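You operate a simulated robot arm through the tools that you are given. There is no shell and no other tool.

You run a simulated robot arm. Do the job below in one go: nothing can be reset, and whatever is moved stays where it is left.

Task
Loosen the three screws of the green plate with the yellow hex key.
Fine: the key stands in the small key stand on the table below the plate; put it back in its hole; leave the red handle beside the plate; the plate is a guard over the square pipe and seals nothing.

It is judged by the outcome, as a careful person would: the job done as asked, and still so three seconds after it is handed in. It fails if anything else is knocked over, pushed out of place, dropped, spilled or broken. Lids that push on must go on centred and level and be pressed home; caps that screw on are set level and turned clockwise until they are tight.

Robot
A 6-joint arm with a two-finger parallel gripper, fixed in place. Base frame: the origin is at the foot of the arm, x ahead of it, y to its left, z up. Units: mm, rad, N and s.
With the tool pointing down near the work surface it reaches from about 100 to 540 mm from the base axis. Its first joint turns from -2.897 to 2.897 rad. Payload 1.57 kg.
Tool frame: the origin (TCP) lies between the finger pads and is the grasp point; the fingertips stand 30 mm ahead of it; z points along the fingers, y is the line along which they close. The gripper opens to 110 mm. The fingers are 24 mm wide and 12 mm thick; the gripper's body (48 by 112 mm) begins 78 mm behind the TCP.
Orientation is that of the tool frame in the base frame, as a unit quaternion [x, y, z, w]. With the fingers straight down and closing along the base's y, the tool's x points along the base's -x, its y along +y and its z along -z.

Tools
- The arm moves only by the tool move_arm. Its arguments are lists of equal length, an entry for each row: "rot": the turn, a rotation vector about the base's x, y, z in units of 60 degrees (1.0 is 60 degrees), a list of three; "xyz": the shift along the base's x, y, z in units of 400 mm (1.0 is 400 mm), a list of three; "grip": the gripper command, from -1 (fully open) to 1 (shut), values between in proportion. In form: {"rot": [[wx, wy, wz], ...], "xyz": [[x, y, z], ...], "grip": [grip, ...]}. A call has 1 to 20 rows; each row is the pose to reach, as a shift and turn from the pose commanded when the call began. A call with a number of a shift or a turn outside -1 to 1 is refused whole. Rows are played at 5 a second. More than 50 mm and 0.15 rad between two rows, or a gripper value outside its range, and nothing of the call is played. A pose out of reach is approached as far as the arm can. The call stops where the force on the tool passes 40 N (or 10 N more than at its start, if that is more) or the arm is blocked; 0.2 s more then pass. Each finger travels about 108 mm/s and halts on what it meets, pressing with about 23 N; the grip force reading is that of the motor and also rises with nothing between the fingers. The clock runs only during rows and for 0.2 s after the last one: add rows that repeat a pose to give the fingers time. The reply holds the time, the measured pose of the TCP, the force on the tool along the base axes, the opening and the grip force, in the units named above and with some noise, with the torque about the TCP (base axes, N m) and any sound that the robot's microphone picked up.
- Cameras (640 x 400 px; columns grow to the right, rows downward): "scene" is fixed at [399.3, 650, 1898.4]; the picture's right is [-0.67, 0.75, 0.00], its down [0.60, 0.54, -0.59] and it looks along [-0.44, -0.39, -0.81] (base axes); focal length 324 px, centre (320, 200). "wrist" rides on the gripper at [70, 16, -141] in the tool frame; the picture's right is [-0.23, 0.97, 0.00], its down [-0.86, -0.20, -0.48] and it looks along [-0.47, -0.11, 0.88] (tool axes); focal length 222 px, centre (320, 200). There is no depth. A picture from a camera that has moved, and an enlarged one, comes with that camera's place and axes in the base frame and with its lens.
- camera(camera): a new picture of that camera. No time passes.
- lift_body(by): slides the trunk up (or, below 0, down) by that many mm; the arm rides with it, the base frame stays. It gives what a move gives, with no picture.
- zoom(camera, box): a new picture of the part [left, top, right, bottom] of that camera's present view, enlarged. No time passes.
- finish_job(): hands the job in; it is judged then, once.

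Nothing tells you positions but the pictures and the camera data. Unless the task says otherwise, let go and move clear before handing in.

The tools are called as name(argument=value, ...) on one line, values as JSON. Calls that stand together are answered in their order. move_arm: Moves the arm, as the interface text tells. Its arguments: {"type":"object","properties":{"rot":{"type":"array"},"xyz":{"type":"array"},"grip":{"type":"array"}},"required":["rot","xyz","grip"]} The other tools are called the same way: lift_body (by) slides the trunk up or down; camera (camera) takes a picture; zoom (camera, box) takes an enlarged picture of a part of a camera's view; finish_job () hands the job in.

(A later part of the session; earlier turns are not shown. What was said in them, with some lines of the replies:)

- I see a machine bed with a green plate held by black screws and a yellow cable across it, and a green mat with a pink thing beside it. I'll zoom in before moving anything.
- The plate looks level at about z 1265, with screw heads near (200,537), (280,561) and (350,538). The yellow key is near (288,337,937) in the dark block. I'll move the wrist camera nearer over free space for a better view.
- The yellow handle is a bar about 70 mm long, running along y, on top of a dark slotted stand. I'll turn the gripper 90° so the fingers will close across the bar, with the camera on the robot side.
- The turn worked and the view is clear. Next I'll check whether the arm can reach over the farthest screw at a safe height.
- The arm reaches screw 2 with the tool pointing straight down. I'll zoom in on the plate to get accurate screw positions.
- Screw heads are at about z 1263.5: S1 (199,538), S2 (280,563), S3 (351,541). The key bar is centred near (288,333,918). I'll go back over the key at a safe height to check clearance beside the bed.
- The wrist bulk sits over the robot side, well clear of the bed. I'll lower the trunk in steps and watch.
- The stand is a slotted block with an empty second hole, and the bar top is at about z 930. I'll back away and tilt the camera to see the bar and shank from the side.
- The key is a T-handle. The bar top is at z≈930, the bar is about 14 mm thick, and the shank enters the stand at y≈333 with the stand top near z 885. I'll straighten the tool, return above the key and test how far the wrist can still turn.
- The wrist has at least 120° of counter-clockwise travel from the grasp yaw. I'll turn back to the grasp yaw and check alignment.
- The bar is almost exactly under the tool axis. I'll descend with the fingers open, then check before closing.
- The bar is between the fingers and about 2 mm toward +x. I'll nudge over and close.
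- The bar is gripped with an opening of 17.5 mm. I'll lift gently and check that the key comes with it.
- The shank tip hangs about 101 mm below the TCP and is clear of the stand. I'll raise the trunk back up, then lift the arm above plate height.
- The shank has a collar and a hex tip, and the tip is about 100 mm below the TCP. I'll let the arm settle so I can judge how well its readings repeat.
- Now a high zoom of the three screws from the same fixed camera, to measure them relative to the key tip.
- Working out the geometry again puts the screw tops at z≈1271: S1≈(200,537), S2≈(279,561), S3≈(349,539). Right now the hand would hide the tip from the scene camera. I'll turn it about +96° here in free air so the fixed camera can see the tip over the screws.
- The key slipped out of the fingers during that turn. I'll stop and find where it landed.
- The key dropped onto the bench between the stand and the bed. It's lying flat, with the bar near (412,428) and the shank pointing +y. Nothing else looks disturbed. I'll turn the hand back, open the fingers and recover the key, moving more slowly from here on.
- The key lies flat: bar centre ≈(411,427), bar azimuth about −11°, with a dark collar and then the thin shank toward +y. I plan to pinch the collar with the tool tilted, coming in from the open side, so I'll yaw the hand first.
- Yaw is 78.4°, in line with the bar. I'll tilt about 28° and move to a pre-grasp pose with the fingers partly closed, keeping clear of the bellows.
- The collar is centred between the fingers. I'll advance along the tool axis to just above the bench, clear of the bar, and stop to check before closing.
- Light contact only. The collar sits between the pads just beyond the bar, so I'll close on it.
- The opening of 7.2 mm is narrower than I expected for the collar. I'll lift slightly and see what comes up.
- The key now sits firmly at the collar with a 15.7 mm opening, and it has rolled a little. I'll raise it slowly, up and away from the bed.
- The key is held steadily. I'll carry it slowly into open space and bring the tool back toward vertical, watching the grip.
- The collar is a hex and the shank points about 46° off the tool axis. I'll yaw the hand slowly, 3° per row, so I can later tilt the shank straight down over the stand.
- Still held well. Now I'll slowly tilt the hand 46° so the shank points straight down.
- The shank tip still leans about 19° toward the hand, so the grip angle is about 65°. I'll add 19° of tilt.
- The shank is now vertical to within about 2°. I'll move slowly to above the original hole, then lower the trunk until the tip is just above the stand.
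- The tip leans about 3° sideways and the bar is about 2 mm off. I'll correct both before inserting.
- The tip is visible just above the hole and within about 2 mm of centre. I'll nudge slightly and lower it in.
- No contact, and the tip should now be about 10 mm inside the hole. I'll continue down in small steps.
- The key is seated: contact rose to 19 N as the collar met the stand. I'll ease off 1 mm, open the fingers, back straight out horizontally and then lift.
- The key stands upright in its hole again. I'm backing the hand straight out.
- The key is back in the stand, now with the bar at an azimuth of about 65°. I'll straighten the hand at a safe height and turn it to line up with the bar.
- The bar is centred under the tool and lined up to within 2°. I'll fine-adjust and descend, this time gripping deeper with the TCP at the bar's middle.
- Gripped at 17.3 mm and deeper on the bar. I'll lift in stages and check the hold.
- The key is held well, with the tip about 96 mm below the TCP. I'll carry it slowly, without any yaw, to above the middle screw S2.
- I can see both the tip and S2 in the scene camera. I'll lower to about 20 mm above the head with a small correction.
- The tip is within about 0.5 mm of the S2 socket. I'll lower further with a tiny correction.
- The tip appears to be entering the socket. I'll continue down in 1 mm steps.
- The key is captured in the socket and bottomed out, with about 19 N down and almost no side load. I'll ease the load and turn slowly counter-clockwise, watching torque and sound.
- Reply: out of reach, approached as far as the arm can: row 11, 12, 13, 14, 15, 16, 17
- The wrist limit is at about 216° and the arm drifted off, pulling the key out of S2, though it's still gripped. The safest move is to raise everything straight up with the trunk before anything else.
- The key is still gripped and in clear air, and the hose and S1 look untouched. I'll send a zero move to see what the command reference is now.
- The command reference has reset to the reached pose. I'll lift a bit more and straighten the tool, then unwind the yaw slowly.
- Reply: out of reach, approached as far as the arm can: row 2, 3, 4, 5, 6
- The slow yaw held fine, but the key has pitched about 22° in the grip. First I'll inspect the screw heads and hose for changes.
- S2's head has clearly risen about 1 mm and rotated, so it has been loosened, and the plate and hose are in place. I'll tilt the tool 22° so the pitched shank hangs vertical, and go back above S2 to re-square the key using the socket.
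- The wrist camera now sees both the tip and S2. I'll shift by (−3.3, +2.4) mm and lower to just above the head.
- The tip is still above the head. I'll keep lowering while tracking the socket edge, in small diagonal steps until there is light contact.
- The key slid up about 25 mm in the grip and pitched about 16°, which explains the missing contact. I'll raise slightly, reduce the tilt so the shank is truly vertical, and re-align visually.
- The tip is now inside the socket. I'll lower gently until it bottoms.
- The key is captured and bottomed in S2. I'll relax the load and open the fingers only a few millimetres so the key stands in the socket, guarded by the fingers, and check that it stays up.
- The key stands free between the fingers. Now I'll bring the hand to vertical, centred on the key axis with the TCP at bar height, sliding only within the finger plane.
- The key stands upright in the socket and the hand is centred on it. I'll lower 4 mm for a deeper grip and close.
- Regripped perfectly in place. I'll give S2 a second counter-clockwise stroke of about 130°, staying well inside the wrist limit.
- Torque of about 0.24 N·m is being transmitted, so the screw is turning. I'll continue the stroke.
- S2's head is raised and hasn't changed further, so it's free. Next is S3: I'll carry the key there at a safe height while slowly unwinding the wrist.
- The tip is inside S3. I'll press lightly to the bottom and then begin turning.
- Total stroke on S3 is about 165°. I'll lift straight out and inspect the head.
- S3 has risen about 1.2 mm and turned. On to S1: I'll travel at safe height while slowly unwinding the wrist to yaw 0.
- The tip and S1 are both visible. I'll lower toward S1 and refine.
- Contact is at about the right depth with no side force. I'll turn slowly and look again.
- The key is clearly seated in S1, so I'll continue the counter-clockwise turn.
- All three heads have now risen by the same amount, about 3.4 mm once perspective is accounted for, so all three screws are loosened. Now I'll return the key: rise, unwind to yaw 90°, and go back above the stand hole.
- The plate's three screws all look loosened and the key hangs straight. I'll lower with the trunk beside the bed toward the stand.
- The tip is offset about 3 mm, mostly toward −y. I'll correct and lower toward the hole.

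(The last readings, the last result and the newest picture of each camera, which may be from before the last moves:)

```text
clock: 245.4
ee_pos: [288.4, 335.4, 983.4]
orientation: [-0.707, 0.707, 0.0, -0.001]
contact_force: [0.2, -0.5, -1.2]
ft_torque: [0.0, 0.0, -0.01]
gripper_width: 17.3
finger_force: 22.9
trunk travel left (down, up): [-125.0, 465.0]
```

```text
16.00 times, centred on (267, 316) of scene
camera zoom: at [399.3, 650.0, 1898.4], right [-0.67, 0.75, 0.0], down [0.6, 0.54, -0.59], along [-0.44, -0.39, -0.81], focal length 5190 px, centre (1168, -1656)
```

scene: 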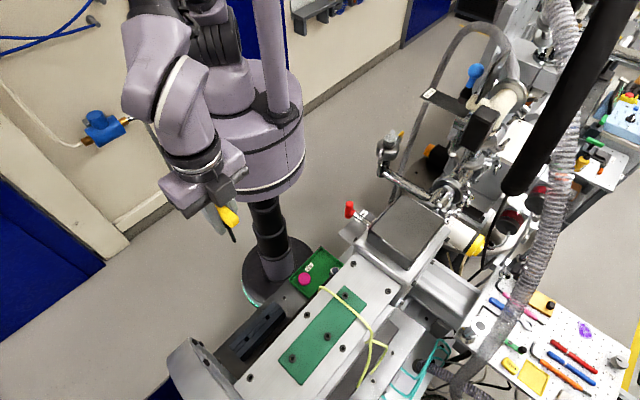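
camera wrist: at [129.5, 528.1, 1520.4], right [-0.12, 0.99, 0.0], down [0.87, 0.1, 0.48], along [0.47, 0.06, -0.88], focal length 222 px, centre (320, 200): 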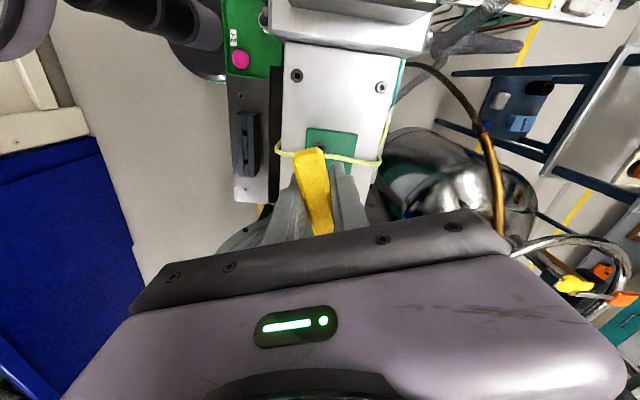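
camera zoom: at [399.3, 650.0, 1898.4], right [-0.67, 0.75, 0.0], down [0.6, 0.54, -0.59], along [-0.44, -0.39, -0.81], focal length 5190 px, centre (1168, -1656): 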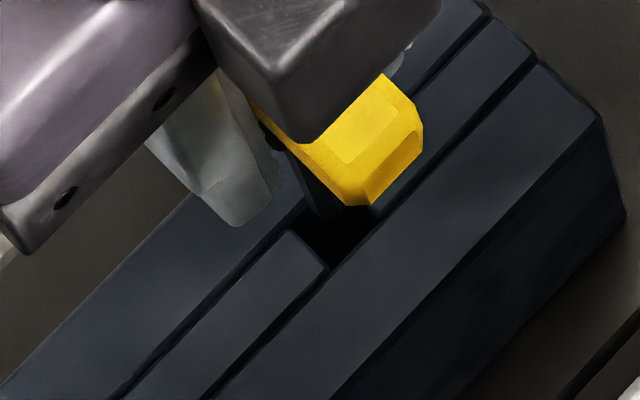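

move_arm(rot=[[0, 0, 0], [0, 0, 0], [0, 0, 0], [0, 0, 0], [0, 0, 0], [0, 0, 0]], xyz=[[0, 0.001, -0.01], [0, 0.001, -0.02], [0, 0.001, -0.03], [0, 0.001, -0.04], [0, 0.001, -0.05], [0, 0.001, -0.05]], grip=[1, 1, 1, 1, 1, 1])

zoom(camera="scene", box=[258, 306, 276, 324])

zoom(camera="wrist", box=[240, 90, 400, 220])

```text
clock: 246.8
ee_pos: [288.0, 335.8, 962.5]
orientation: [0.708, -0.707, 0.0, -0.001]
contact_force: [0.2, 0.3, -0.1]
ft_torque: [0.02, 0.0, -0.02]
gripper_width: 17.7
finger_force: 23.3
trunk travel left (down, up): [-125.0, 465.0]
```

```text
16.00 times, centred on (267, 315) of scene
camera zoom: at [399.3, 650.0, 1898.4], right [-0.67, 0.75, 0.0], down [0.6, 0.54, -0.59], along [-0.44, -0.39, -0.81], focal length 5190 px, centre (1168, -1640)
```

zoom: 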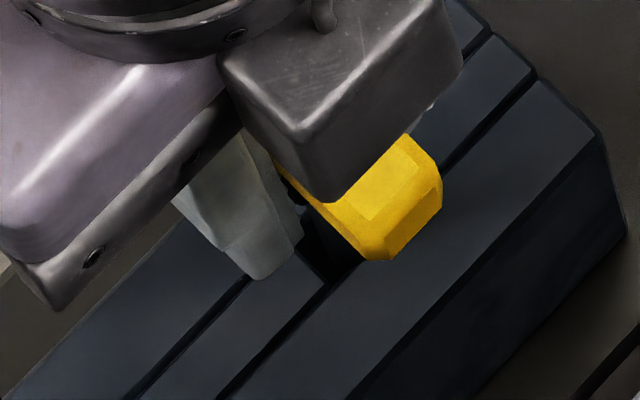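

```text
3.08 times, centred on (320, 155) of wrist
camera zoom: at [271.1, 267.1, 1104.4], right [-0.97, 0.23, 0.0], down [0.2, 0.86, 0.48], along [0.11, 0.47, -0.88], focal length 684 px, centre (320, 338)
```

zoom: 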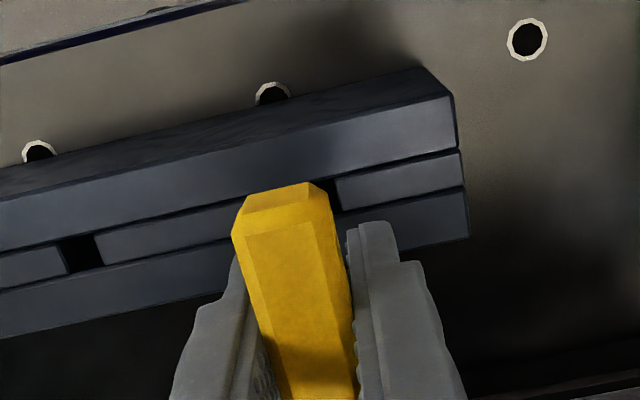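

No contact, and the tip should be about 12 mm inside the hole. Continuing down.

move_arm(rot=[[0, 0, 0], [0, 0, 0], [0, 0, 0], [0, 0, 0], [0, 0, 0], [0, 0, 0], [0, 0, 0]], xyz=[[0, 0, -0.0125], [0, 0, -0.025], [0, 0, -0.0375], [0, 0, -0.05], [0, 0, -0.0625], [0, 0, -0.075], [0, 0, -0.075]], grip=[1, 1, 1, 1, 1, 1, 1])

zoom(camera="scene", box=[245, 295, 285, 335])

zoom(camera="wrist", box=[240, 90, 400, 220])

```text
clock: 248.4
ee_pos: [287.6, 336.1, 932.4]
orientation: [0.707, -0.707, 0.0, 0.001]
contact_force: [1.9, -1.7, 4.4]
ft_torque: [-0.08, -0.06, 0.0]
gripper_width: 17.6
finger_force: 22.2
trunk travel left (down, up): [-125.0, 465.0]
```

```text
10.00 times, centred on (265, 315) of scene
camera zoom: at [399.3, 650.0, 1898.4], right [-0.67, 0.75, 0.0], down [0.6, 0.54, -0.59], along [-0.44, -0.39, -0.81], focal length 3244 px, centre (870, -950)
```

zoom: 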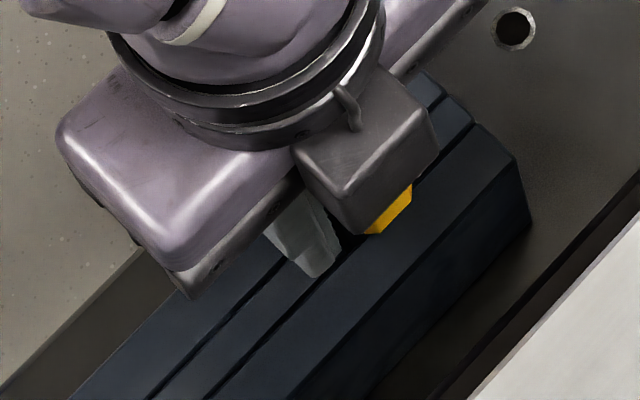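

```text
3.08 times, centred on (320, 155) of wrist
camera zoom: at [271.3, 266.4, 1074.4], right [-0.97, 0.23, 0.0], down [0.2, 0.86, 0.48], along [0.11, 0.46, -0.88], focal length 684 px, centre (320, 338)
```

zoom: 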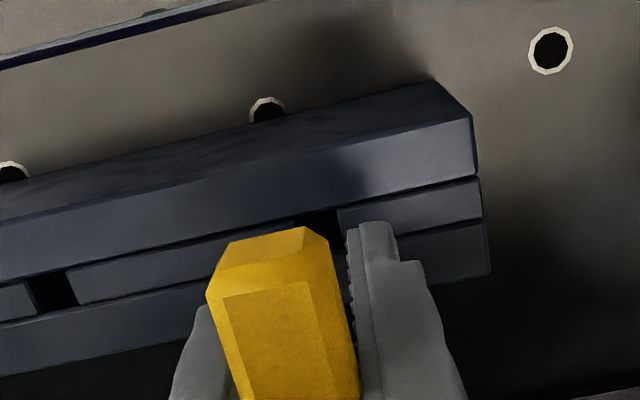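

The key slid up in the grip as the tip met resistance about 15 mm into the hole. I'll back up a little and re-examine its position and tilt before retrying.

move_arm(rot=[[0, 0, 0], [0, 0, 0], [0, 0, 0], [0, 0, 0], [0, 0, 0], [0, 0, 0]], xyz=[[0, 0, 0.02], [0, 0, 0.05], [0, 0, 0.08], [0, 0, 0.12], [0, 0, 0.16], [0, 0, 0.16]], grip=[1, 1, 1, 1, 1, 1])

zoom(camera="wrist", box=[240, 90, 400, 220])

zoom(camera="scene", box=[245, 285, 285, 325])

```text
clock: 249.8
ee_pos: [288.0, 337.3, 998.4]
orientation: [-0.707, 0.708, 0.0, 0.0]
contact_force: [0.0, 0.1, 0.1]
ft_torque: [0.01, -0.01, -0.02]
gripper_width: 17.7
finger_force: 22.8
trunk travel left (down, up): [-125.0, 465.0]
```

```text
3.08 times, centred on (320, 155) of wrist
camera zoom: at [271.0, 266.5, 1139.5], right [-0.97, 0.23, 0.0], down [0.2, 0.86, 0.48], along [0.11, 0.47, -0.88], focal length 684 px, centre (320, 338)
```

zoom: 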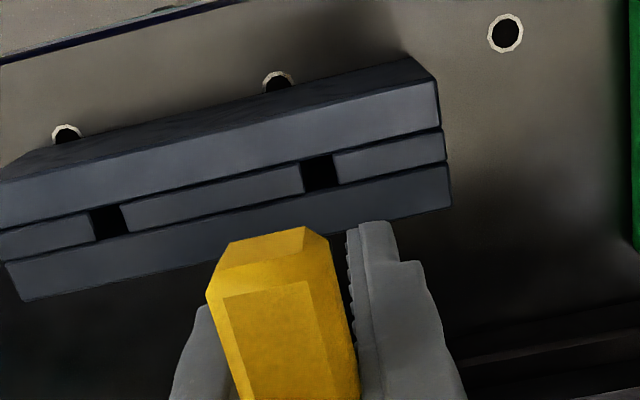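

```text
10.00 times, centred on (265, 305) of scene
camera zoom: at [399.3, 650.0, 1898.4], right [-0.67, 0.75, 0.0], down [0.6, 0.54, -0.59], along [-0.44, -0.39, -0.81], focal length 3244 px, centre (870, -850)
```

zoom: 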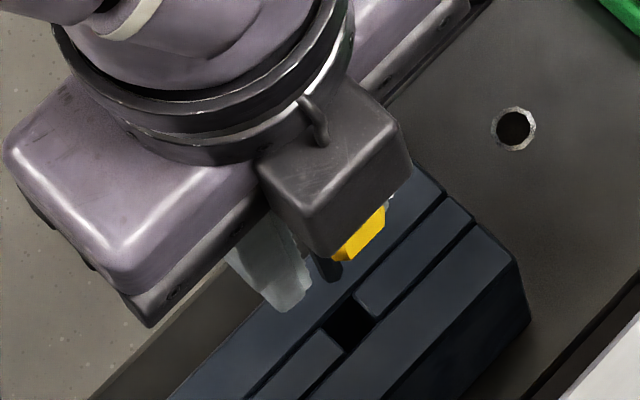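

lift_body(by=250)

zoom(camera="scene", box=[215, 225, 265, 275])

zoom(camera="scene", box=[230, 245, 260, 275])

zoom(camera="wrist", box=[270, 130, 370, 210])

```text
clock: 252.4
ee_pos: [287.6, 336.2, 1247.8]
orientation: [-0.707, 0.707, 0.0, 0.0]
contact_force: [0.0, 0.3, -0.7]
ft_torque: [0.01, 0.01, -0.01]
gripper_width: 17.3
finger_force: 23.0
trunk travel left (down, up): [-375.0, 215.0]
```

```text
8.00 times, centred on (240, 250) of scene
camera zoom: at [399.3, 650.0, 1898.4], right [-0.67, 0.75, 0.0], down [0.6, 0.54, -0.59], along [-0.44, -0.39, -0.81], focal length 2595 px, centre (960, -200)
```

zoom: 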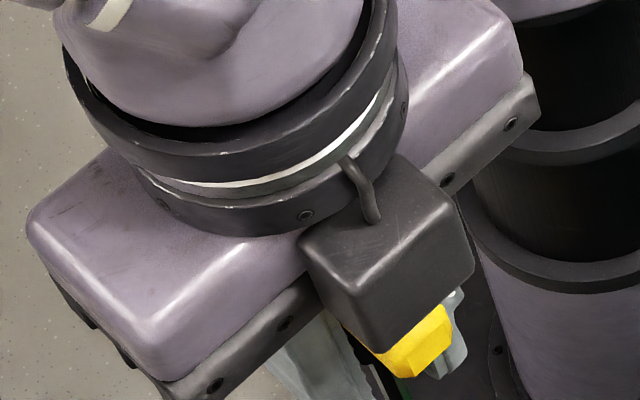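

```text
13.33 times, centred on (245, 260) of scene
camera zoom: at [399.3, 650.0, 1898.4], right [-0.67, 0.75, 0.0], down [0.6, 0.54, -0.59], along [-0.44, -0.39, -0.81], focal length 4325 px, centre (1320, -600)
```

zoom: 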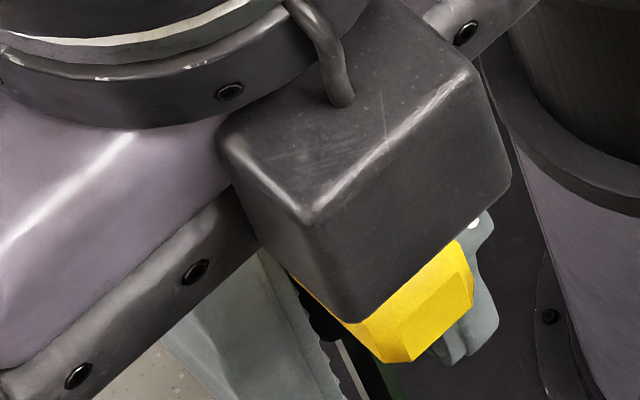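

```text
5.00 times, centred on (320, 170) of wrist
camera zoom: at [271.0, 266.6, 1389.1], right [-0.97, 0.23, 0.0], down [0.2, 0.86, 0.48], along [0.11, 0.47, -0.88], focal length 1111 px, centre (320, 350)
```

zoom: 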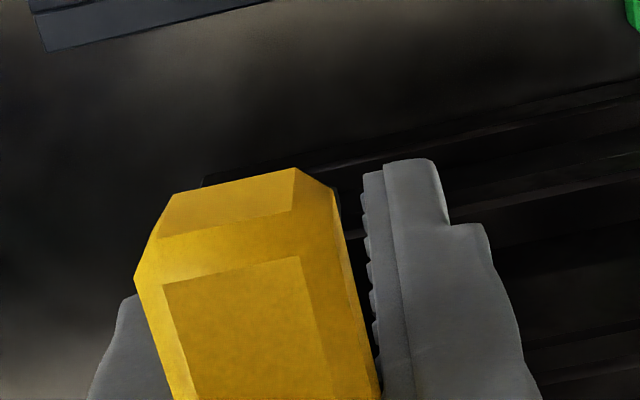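

zoom(camera="scene", box=[236, 264, 262, 290])

```text
15.38 times, centred on (249, 277) of scene
camera zoom: at [399.3, 650.0, 1898.4], right [-0.67, 0.75, 0.0], down [0.6, 0.54, -0.59], along [-0.44, -0.39, -0.81], focal length 4991 px, centre (1412, -985)
```

zoom: 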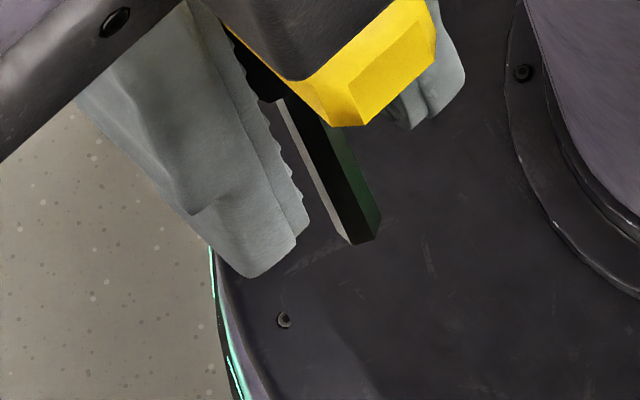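

The shank is nearly vertical and the tip is clearly visible in this view. I'll go back down and align the tip to the hole centre visually before inserting.

lift_body(by=-250)

move_arm(rot=[[0, 0, 0], [0, 0, 0], [0, 0, 0], [0, 0, 0]], xyz=[[-0.002, -0.002, -0.03], [-0.003, -0.003, -0.06], [-0.003, -0.003, -0.085], [-0.003, -0.003, -0.085]], grip=[1, 1, 1, 1])

zoom(camera="scene", box=[258, 306, 278, 326])

zoom(camera="wrist", box=[270, 120, 370, 220])

```text
clock: 255.0
ee_pos: [287.4, 336.0, 998.5]
orientation: [0.707, -0.707, 0.001, 0.0]
contact_force: [-0.2, 0.1, 0.2]
ft_torque: [0.01, -0.01, -0.05]
gripper_width: 17.3
finger_force: 23.3
trunk travel left (down, up): [-125.0, 465.0]
```

```text
clock: 256.0
ee_pos: [285.5, 335.6, 964.3]
orientation: [-0.707, 0.707, 0.0, 0.0]
contact_force: [1.2, -0.2, -0.7]
ft_torque: [-0.03, 0.0, 0.03]
gripper_width: 17.3
finger_force: 23.2
trunk travel left (down, up): [-125.0, 465.0]
```

```text
16.00 times, centred on (268, 316) of scene
camera zoom: at [399.3, 650.0, 1898.4], right [-0.67, 0.75, 0.0], down [0.6, 0.54, -0.59], along [-0.44, -0.39, -0.81], focal length 5190 px, centre (1152, -1656)
```

zoom: 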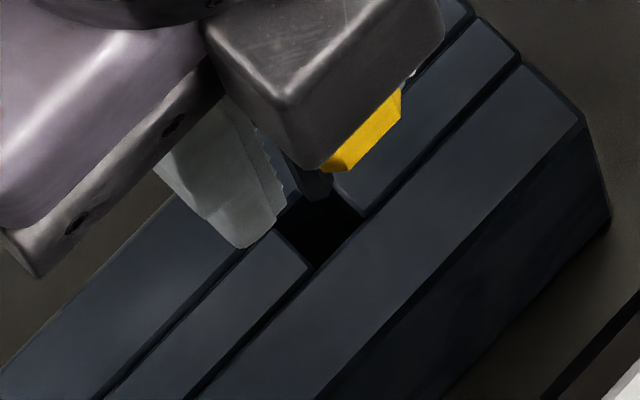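

```text
4.00 times, centred on (320, 170) of wrist
camera zoom: at [269.5, 265.2, 1105.5], right [-0.97, 0.23, 0.0], down [0.2, 0.86, 0.48], along [0.11, 0.47, -0.88], focal length 888 px, centre (320, 320)
```

zoom: 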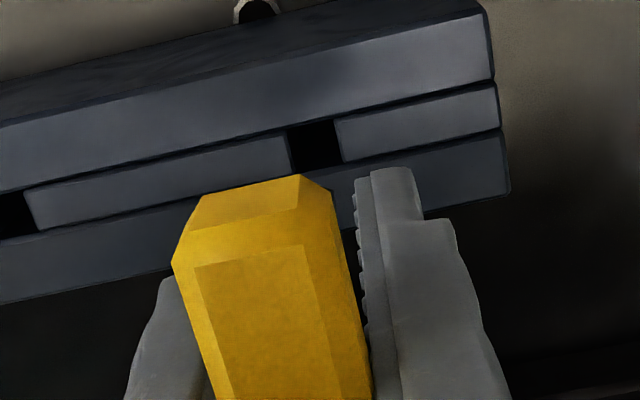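

move_arm(rot=[[0, 0, 0], [0, 0, 0], [0, 0, 0]], xyz=[[0, 0, -0.01], [0, 0, -0.025], [0, 0, -0.025]], grip=[1, 1, 1])

zoom(camera="scene", box=[258, 306, 278, 326])

```text
clock: 256.8
ee_pos: [286.2, 335.2, 954.2]
orientation: [-0.707, 0.707, -0.001, -0.001]
contact_force: [-1.0, 0.2, -0.9]
ft_torque: [-0.01, -0.01, -0.01]
gripper_width: 17.6
finger_force: 22.8
trunk travel left (down, up): [-125.0, 465.0]
```

```text
16.00 times, centred on (268, 316) of scene
camera zoom: at [399.3, 650.0, 1898.4], right [-0.67, 0.75, 0.0], down [0.6, 0.54, -0.59], along [-0.44, -0.39, -0.81], focal length 5190 px, centre (1152, -1656)
```

zoom: 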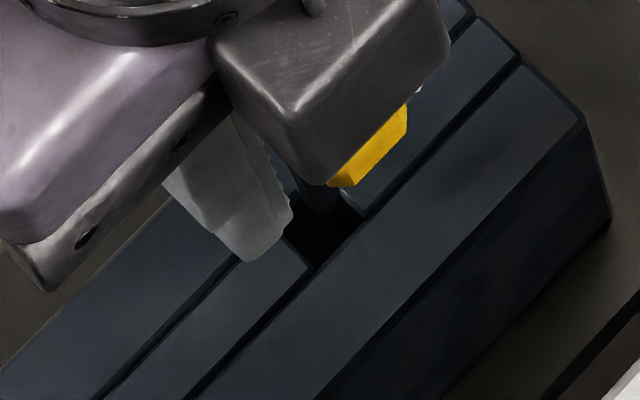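

Re-measuring shows the key slid up about 44 mm in the grip, so the tip had been sitting on the stand's top face rather than in the hole. I now have the correct offset, so I'll shift onto the hole centre and lower gently.

move_arm(rot=[[0, 0, 0], [0, 0, 0], [0, 0, 0]], xyz=[[0.0015, -0.0025, 0], [0.003, -0.005, 0], [0.003, -0.005, 0]], grip=[1, 1, 1])

zoom(camera="scene", box=[258, 306, 278, 326])

zoom(camera="wrist", box=[290, 130, 350, 190])

```text
clock: 257.6
ee_pos: [287.1, 333.8, 954.7]
orientation: [-0.707, 0.707, 0.0, 0.0]
contact_force: [0.3, -0.8, -0.9]
ft_torque: [0.01, -0.04, 0.02]
gripper_width: 17.5
finger_force: 22.9
trunk travel left (down, up): [-125.0, 465.0]
```

```text
16.00 times, centred on (268, 316) of scene
camera zoom: at [399.3, 650.0, 1898.4], right [-0.67, 0.75, 0.0], down [0.6, 0.54, -0.59], along [-0.44, -0.39, -0.81], focal length 5190 px, centre (1152, -1656)
```

zoom: 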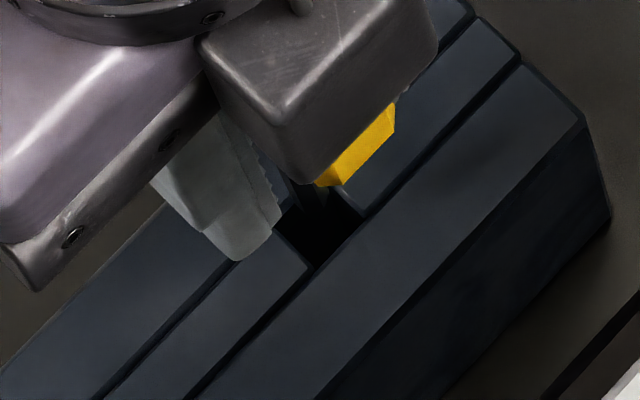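

```text
6.67 times, centred on (320, 160) of wrist
camera zoom: at [270.6, 263.2, 1096.0], right [-0.97, 0.23, 0.0], down [0.2, 0.86, 0.48], along [0.11, 0.47, -0.88], focal length 1481 px, centre (320, 467)
```

zoom: 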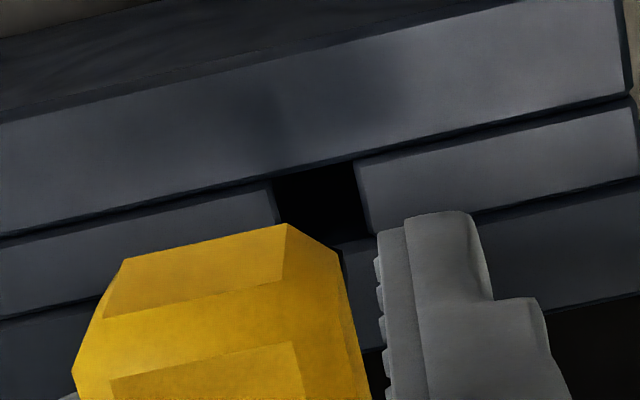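

move_arm(rot=[[0, 0, 0], [0, 0, 0], [0, 0, 0], [0, 0, 0], [0, 0, 0], [0, 0, 0]], xyz=[[-0.0005, 0.0003, -0.01], [-0.0005, 0.0003, -0.02], [-0.0005, 0.0003, -0.03], [-0.0005, 0.0003, -0.04], [-0.0005, 0.0003, -0.05], [-0.0005, 0.0003, -0.05]], grip=[1, 1, 1, 1, 1, 1])

zoom(camera="scene", box=[258, 306, 278, 326])

zoom(camera="wrist", box=[270, 120, 370, 220])

```text
clock: 259.0
ee_pos: [288.3, 333.8, 933.4]
orientation: [-0.707, 0.707, 0.0, 0.001]
contact_force: [0.5, 0.2, -0.7]
ft_torque: [0.02, -0.01, 0.01]
gripper_width: 17.4
finger_force: 23.1
trunk travel left (down, up): [-125.0, 465.0]
```

```text
16.00 times, centred on (268, 316) of scene
camera zoom: at [399.3, 650.0, 1898.4], right [-0.67, 0.75, 0.0], down [0.6, 0.54, -0.59], along [-0.44, -0.39, -0.81], focal length 5190 px, centre (1152, -1656)
```

zoom: 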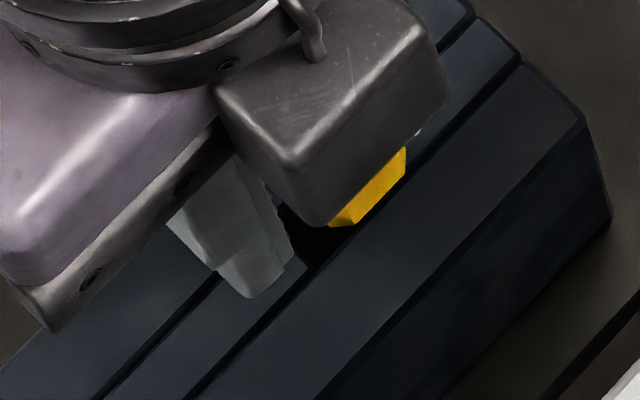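

```text
4.00 times, centred on (320, 170) of wrist
camera zoom: at [271.6, 263.5, 1075.7], right [-0.97, 0.23, 0.0], down [0.2, 0.86, 0.48], along [0.11, 0.47, -0.88], focal length 888 px, centre (320, 320)
```

zoom: 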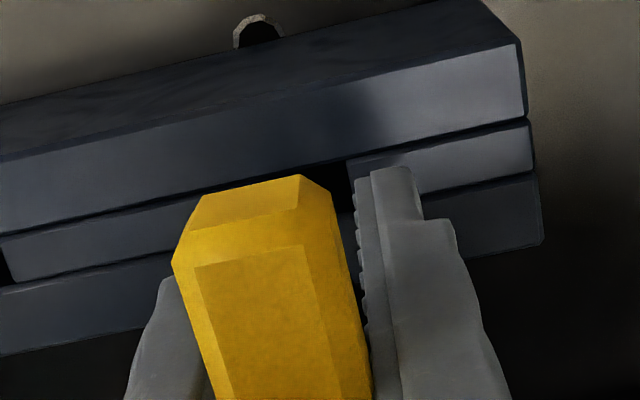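

The bar hasn't moved in the grip and there's no contact force, so the tip is in the hole this time. I'll lower until the fingertips are just above the stand.

move_arm(rot=[[0, 0, 0], [0, 0, 0], [0, 0, 0], [0, 0, 0], [0, 0, 0]], xyz=[[0, 0, -0.01], [0, 0, -0.02], [0, 0, -0.03], [0, 0, -0.038], [0, 0, -0.038]], grip=[1, 1, 1, 1, 1])

zoom(camera="wrist", box=[270, 120, 370, 220])

zoom(camera="scene", box=[250, 300, 285, 335])

```text
clock: 260.2
ee_pos: [287.5, 334.7, 919.2]
orientation: [0.707, -0.707, 0.0, -0.001]
contact_force: [0.1, 0.5, -0.1]
ft_torque: [0.01, 0.03, 0.0]
gripper_width: 17.3
finger_force: 23.1
trunk travel left (down, up): [-125.0, 465.0]
```

```text
4.00 times, centred on (320, 170) of wrist
camera zoom: at [270.9, 263.2, 1060.1], right [-0.97, 0.23, 0.0], down [0.2, 0.86, 0.48], along [0.11, 0.47, -0.88], focal length 888 px, centre (320, 320)
```

zoom: 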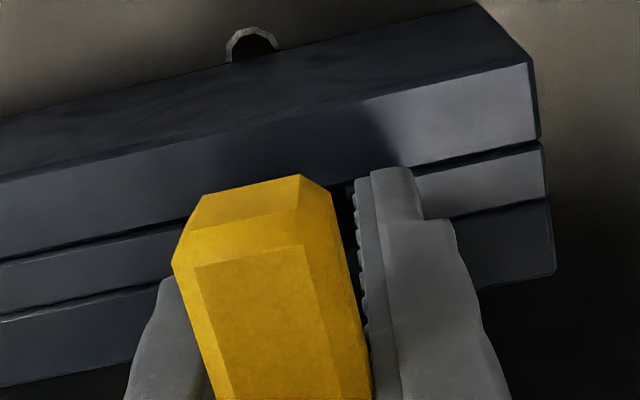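

```text
11.43 times, centred on (268, 318) of scene
camera zoom: at [399.3, 650.0, 1898.4], right [-0.67, 0.75, 0.0], down [0.6, 0.54, -0.59], along [-0.44, -0.39, -0.81], focal length 3707 px, centre (920, -1143)
```

zoom: 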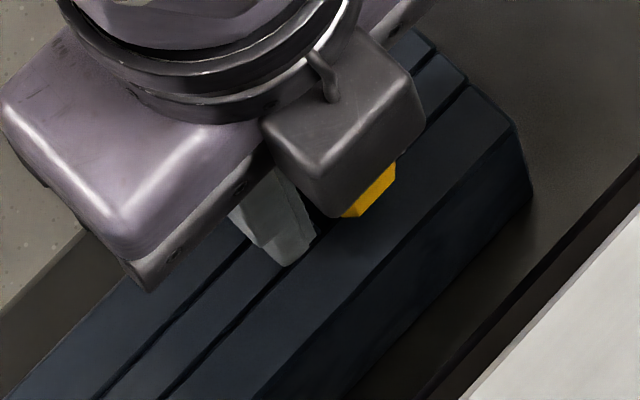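

move_arm(rot=[[0, 0, 0], [0, 0, 0], [0, 0, 0], [0, 0, 0], [0, 0, 0]], xyz=[[0, 0, 0], [0, 0, 0], [0, 0, 0], [0, 0, 0], [0, 0, 0]], grip=[0.66, 0.64, 0.62, 0.6, 0.6])

zoom(camera="wrist", box=[260, 110, 380, 230])

zoom(camera="scene", box=[250, 300, 285, 335])

```text
clock: 261.4
ee_pos: [287.1, 334.8, 919.3]
orientation: [0.707, -0.707, 0.0, 0.001]
contact_force: [0.7, -0.1, 0.4]
ft_torque: [0.0, -0.02, -0.04]
gripper_width: 22.0
finger_force: 0.1
trunk travel left (down, up): [-125.0, 465.0]
```

```text
3.33 times, centred on (320, 170) of wrist
camera zoom: at [270.9, 263.2, 1060.2], right [-0.97, 0.23, 0.0], down [0.2, 0.86, 0.48], along [0.11, 0.47, -0.88], focal length 740 px, centre (320, 300)
```

zoom: 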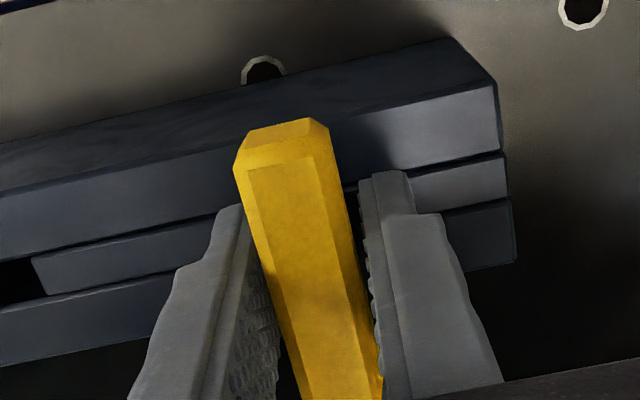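

```text
11.43 times, centred on (268, 318) of scene
camera zoom: at [399.3, 650.0, 1898.4], right [-0.67, 0.75, 0.0], down [0.6, 0.54, -0.59], along [-0.44, -0.39, -0.81], focal length 3707 px, centre (920, -1143)
```

zoom: 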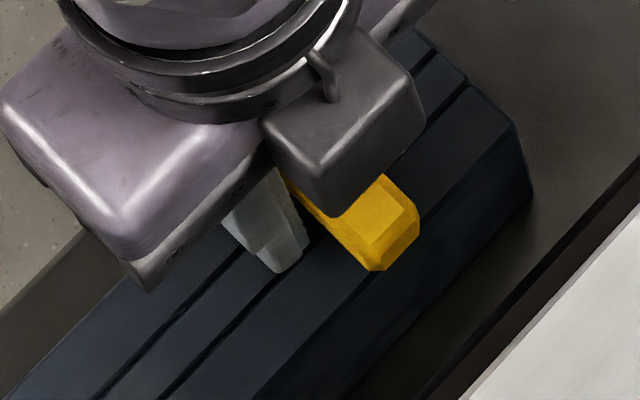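

The key slid down and seated in its hole. I'll open wider and lift the hand straight up, clear of it.

move_arm(rot=[[0, 0, 0], [0, 0, 0], [0, 0, 0], [0, 0, 0], [0, 0, 0], [0, 0, 0], [0, 0, 0], [0, 0, 0]], xyz=[[0, 0, 0], [0, 0, 0], [0, 0, 0.02], [0, 0, 0.06], [0, 0, 0.12], [0, 0, 0.2], [0, 0, 0.28], [0, 0, 0.28]], grip=[0.4, 0, -0.2, -0.2, -0.2, -0.2, -0.2, -0.2])

zoom(camera="wrist", box=[240, 80, 400, 210])

zoom(camera="scene", box=[245, 295, 290, 340])

```text
clock: 263.2
ee_pos: [288.3, 333.4, 1032.0]
orientation: [-0.707, 0.707, 0.001, -0.001]
contact_force: [0.6, 0.2, 0.3]
ft_torque: [0.01, 0.01, 0.0]
gripper_width: 66.2
finger_force: 0.0
trunk travel left (down, up): [-125.0, 465.0]
```

```text
3.08 times, centred on (320, 145) of wrist
camera zoom: at [270.8, 263.7, 1172.9], right [-0.97, 0.23, 0.0], down [0.2, 0.86, 0.48], along [0.11, 0.47, -0.88], focal length 684 px, centre (320, 369)
```

zoom: 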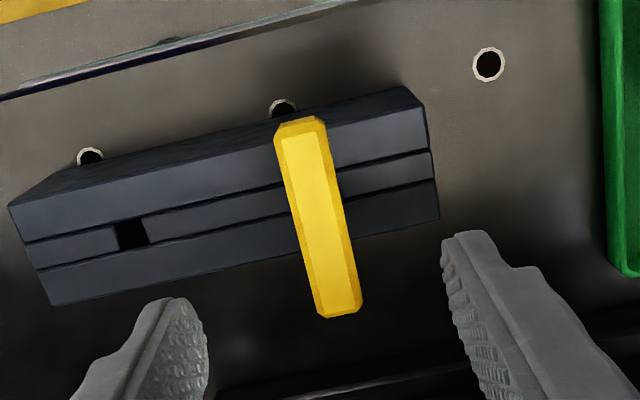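

```text
8.89 times, centred on (268, 318) of scene
camera zoom: at [399.3, 650.0, 1898.4], right [-0.67, 0.75, 0.0], down [0.6, 0.54, -0.59], along [-0.44, -0.39, -0.81], focal length 2884 px, centre (787, -844)
```

zoom: 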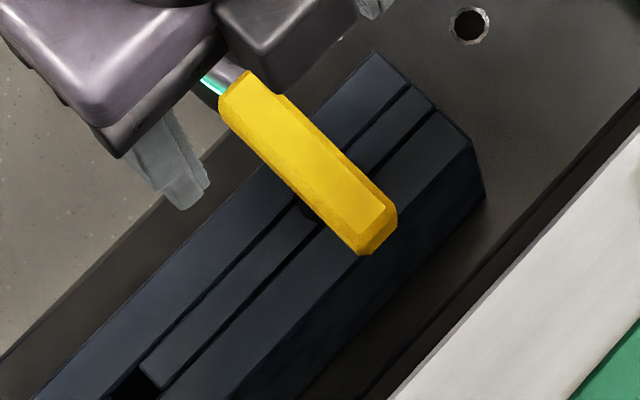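

The key is back in its hole, matching its original position. I'll raise the arm away and do a final check of everything.

lift_body(by=400)

camera(camera="scene")

zoom(camera="scene", box=[220, 230, 420, 400])

zoom(camera="scene", box=[300, 310, 350, 360])

camera(camera="wrist")

```text
clock: 267.0
ee_pos: [287.9, 334.3, 1432.5]
orientation: [0.707, -0.707, 0.0, 0.0]
contact_force: [0.1, 0.2, 0.6]
ft_torque: [0.0, -0.01, -0.02]
gripper_width: 65.9
finger_force: 0.1
trunk travel left (down, up): [-525.0, 65.0]
```

```text
taken
```

scene: 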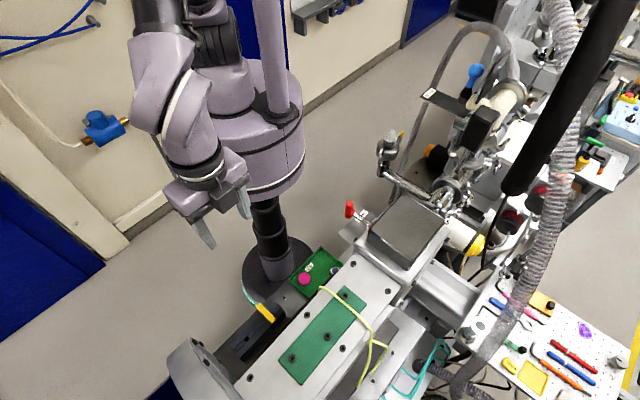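

```text
2.35 times, centred on (320, 315) of scene
camera zoom: at [399.3, 650.0, 1898.4], right [-0.67, 0.75, 0.0], down [0.6, 0.54, -0.59], along [-0.44, -0.39, -0.81], focal length 763 px, centre (320, -71)
```

zoom: 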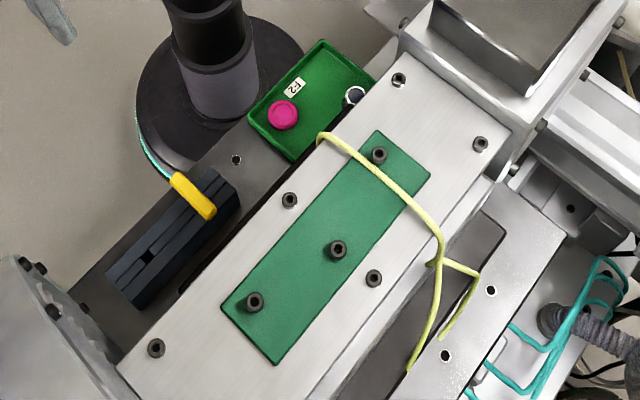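

```text
8.00 times, centred on (325, 335) of scene
camera zoom: at [399.3, 650.0, 1898.4], right [-0.67, 0.75, 0.0], down [0.6, 0.54, -0.59], along [-0.44, -0.39, -0.81], focal length 2595 px, centre (280, -880)
```

zoom: 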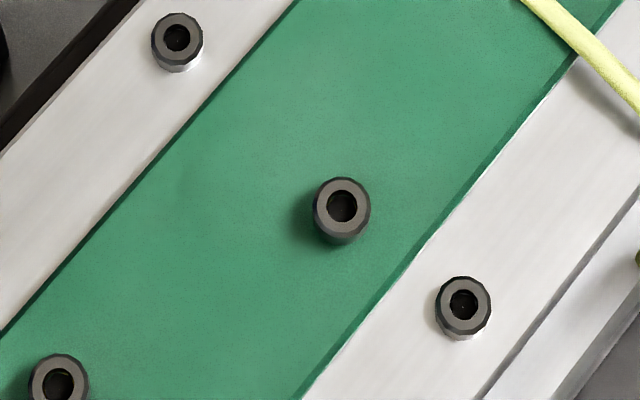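

```text
taken
camera wrist: at [270.8, 263.7, 1572.5], right [-0.97, 0.23, 0.0], down [0.2, 0.86, 0.48], along [0.11, 0.47, -0.88], focal length 222 px, centre (320, 200)
```

wrist: 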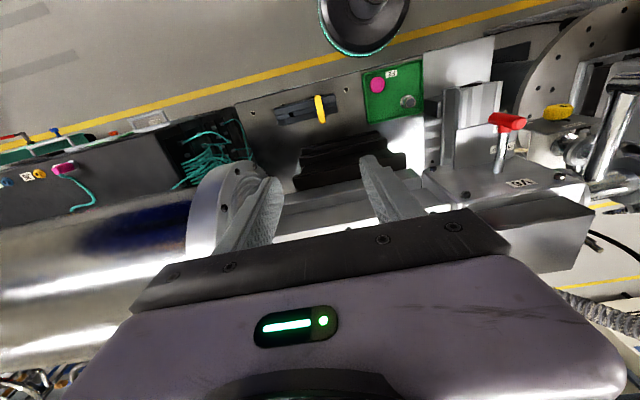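

finish_job()

```text
The job is handed in.
```

The three green-plate screws look loosened, and the yellow hex key is back in its own hole in the stand. I judged the screws by their heads: all three turned counter-clockwise and now sit about 3.4 mm higher, as measured in the camera views. I couldn't measure how far each screw itself turned.

- **Key dropped once:** early on, the key slipped out of the gripper onto the bench beside the stand. I picked it up, put it back in its hole and gripped it again before starting on the screws.
- **Arm drift:** while turning the middle screw, the wrist reached its limit and the arm drifted. The key came out of the socket and pressed lightly on or near the plate beside the hose and the first screw. I saw no sign of damage or movement there.
- **Key return:** the first try at putting the key back landed on top of the stand. On the second try it went in, sliding down the last 40 mm or so on its own once I let go.

In the last pictures the plate, yellow hose, red handle, tray and stand are where they were at the start. The key stands as it did originally, and the arm is clear of everything.
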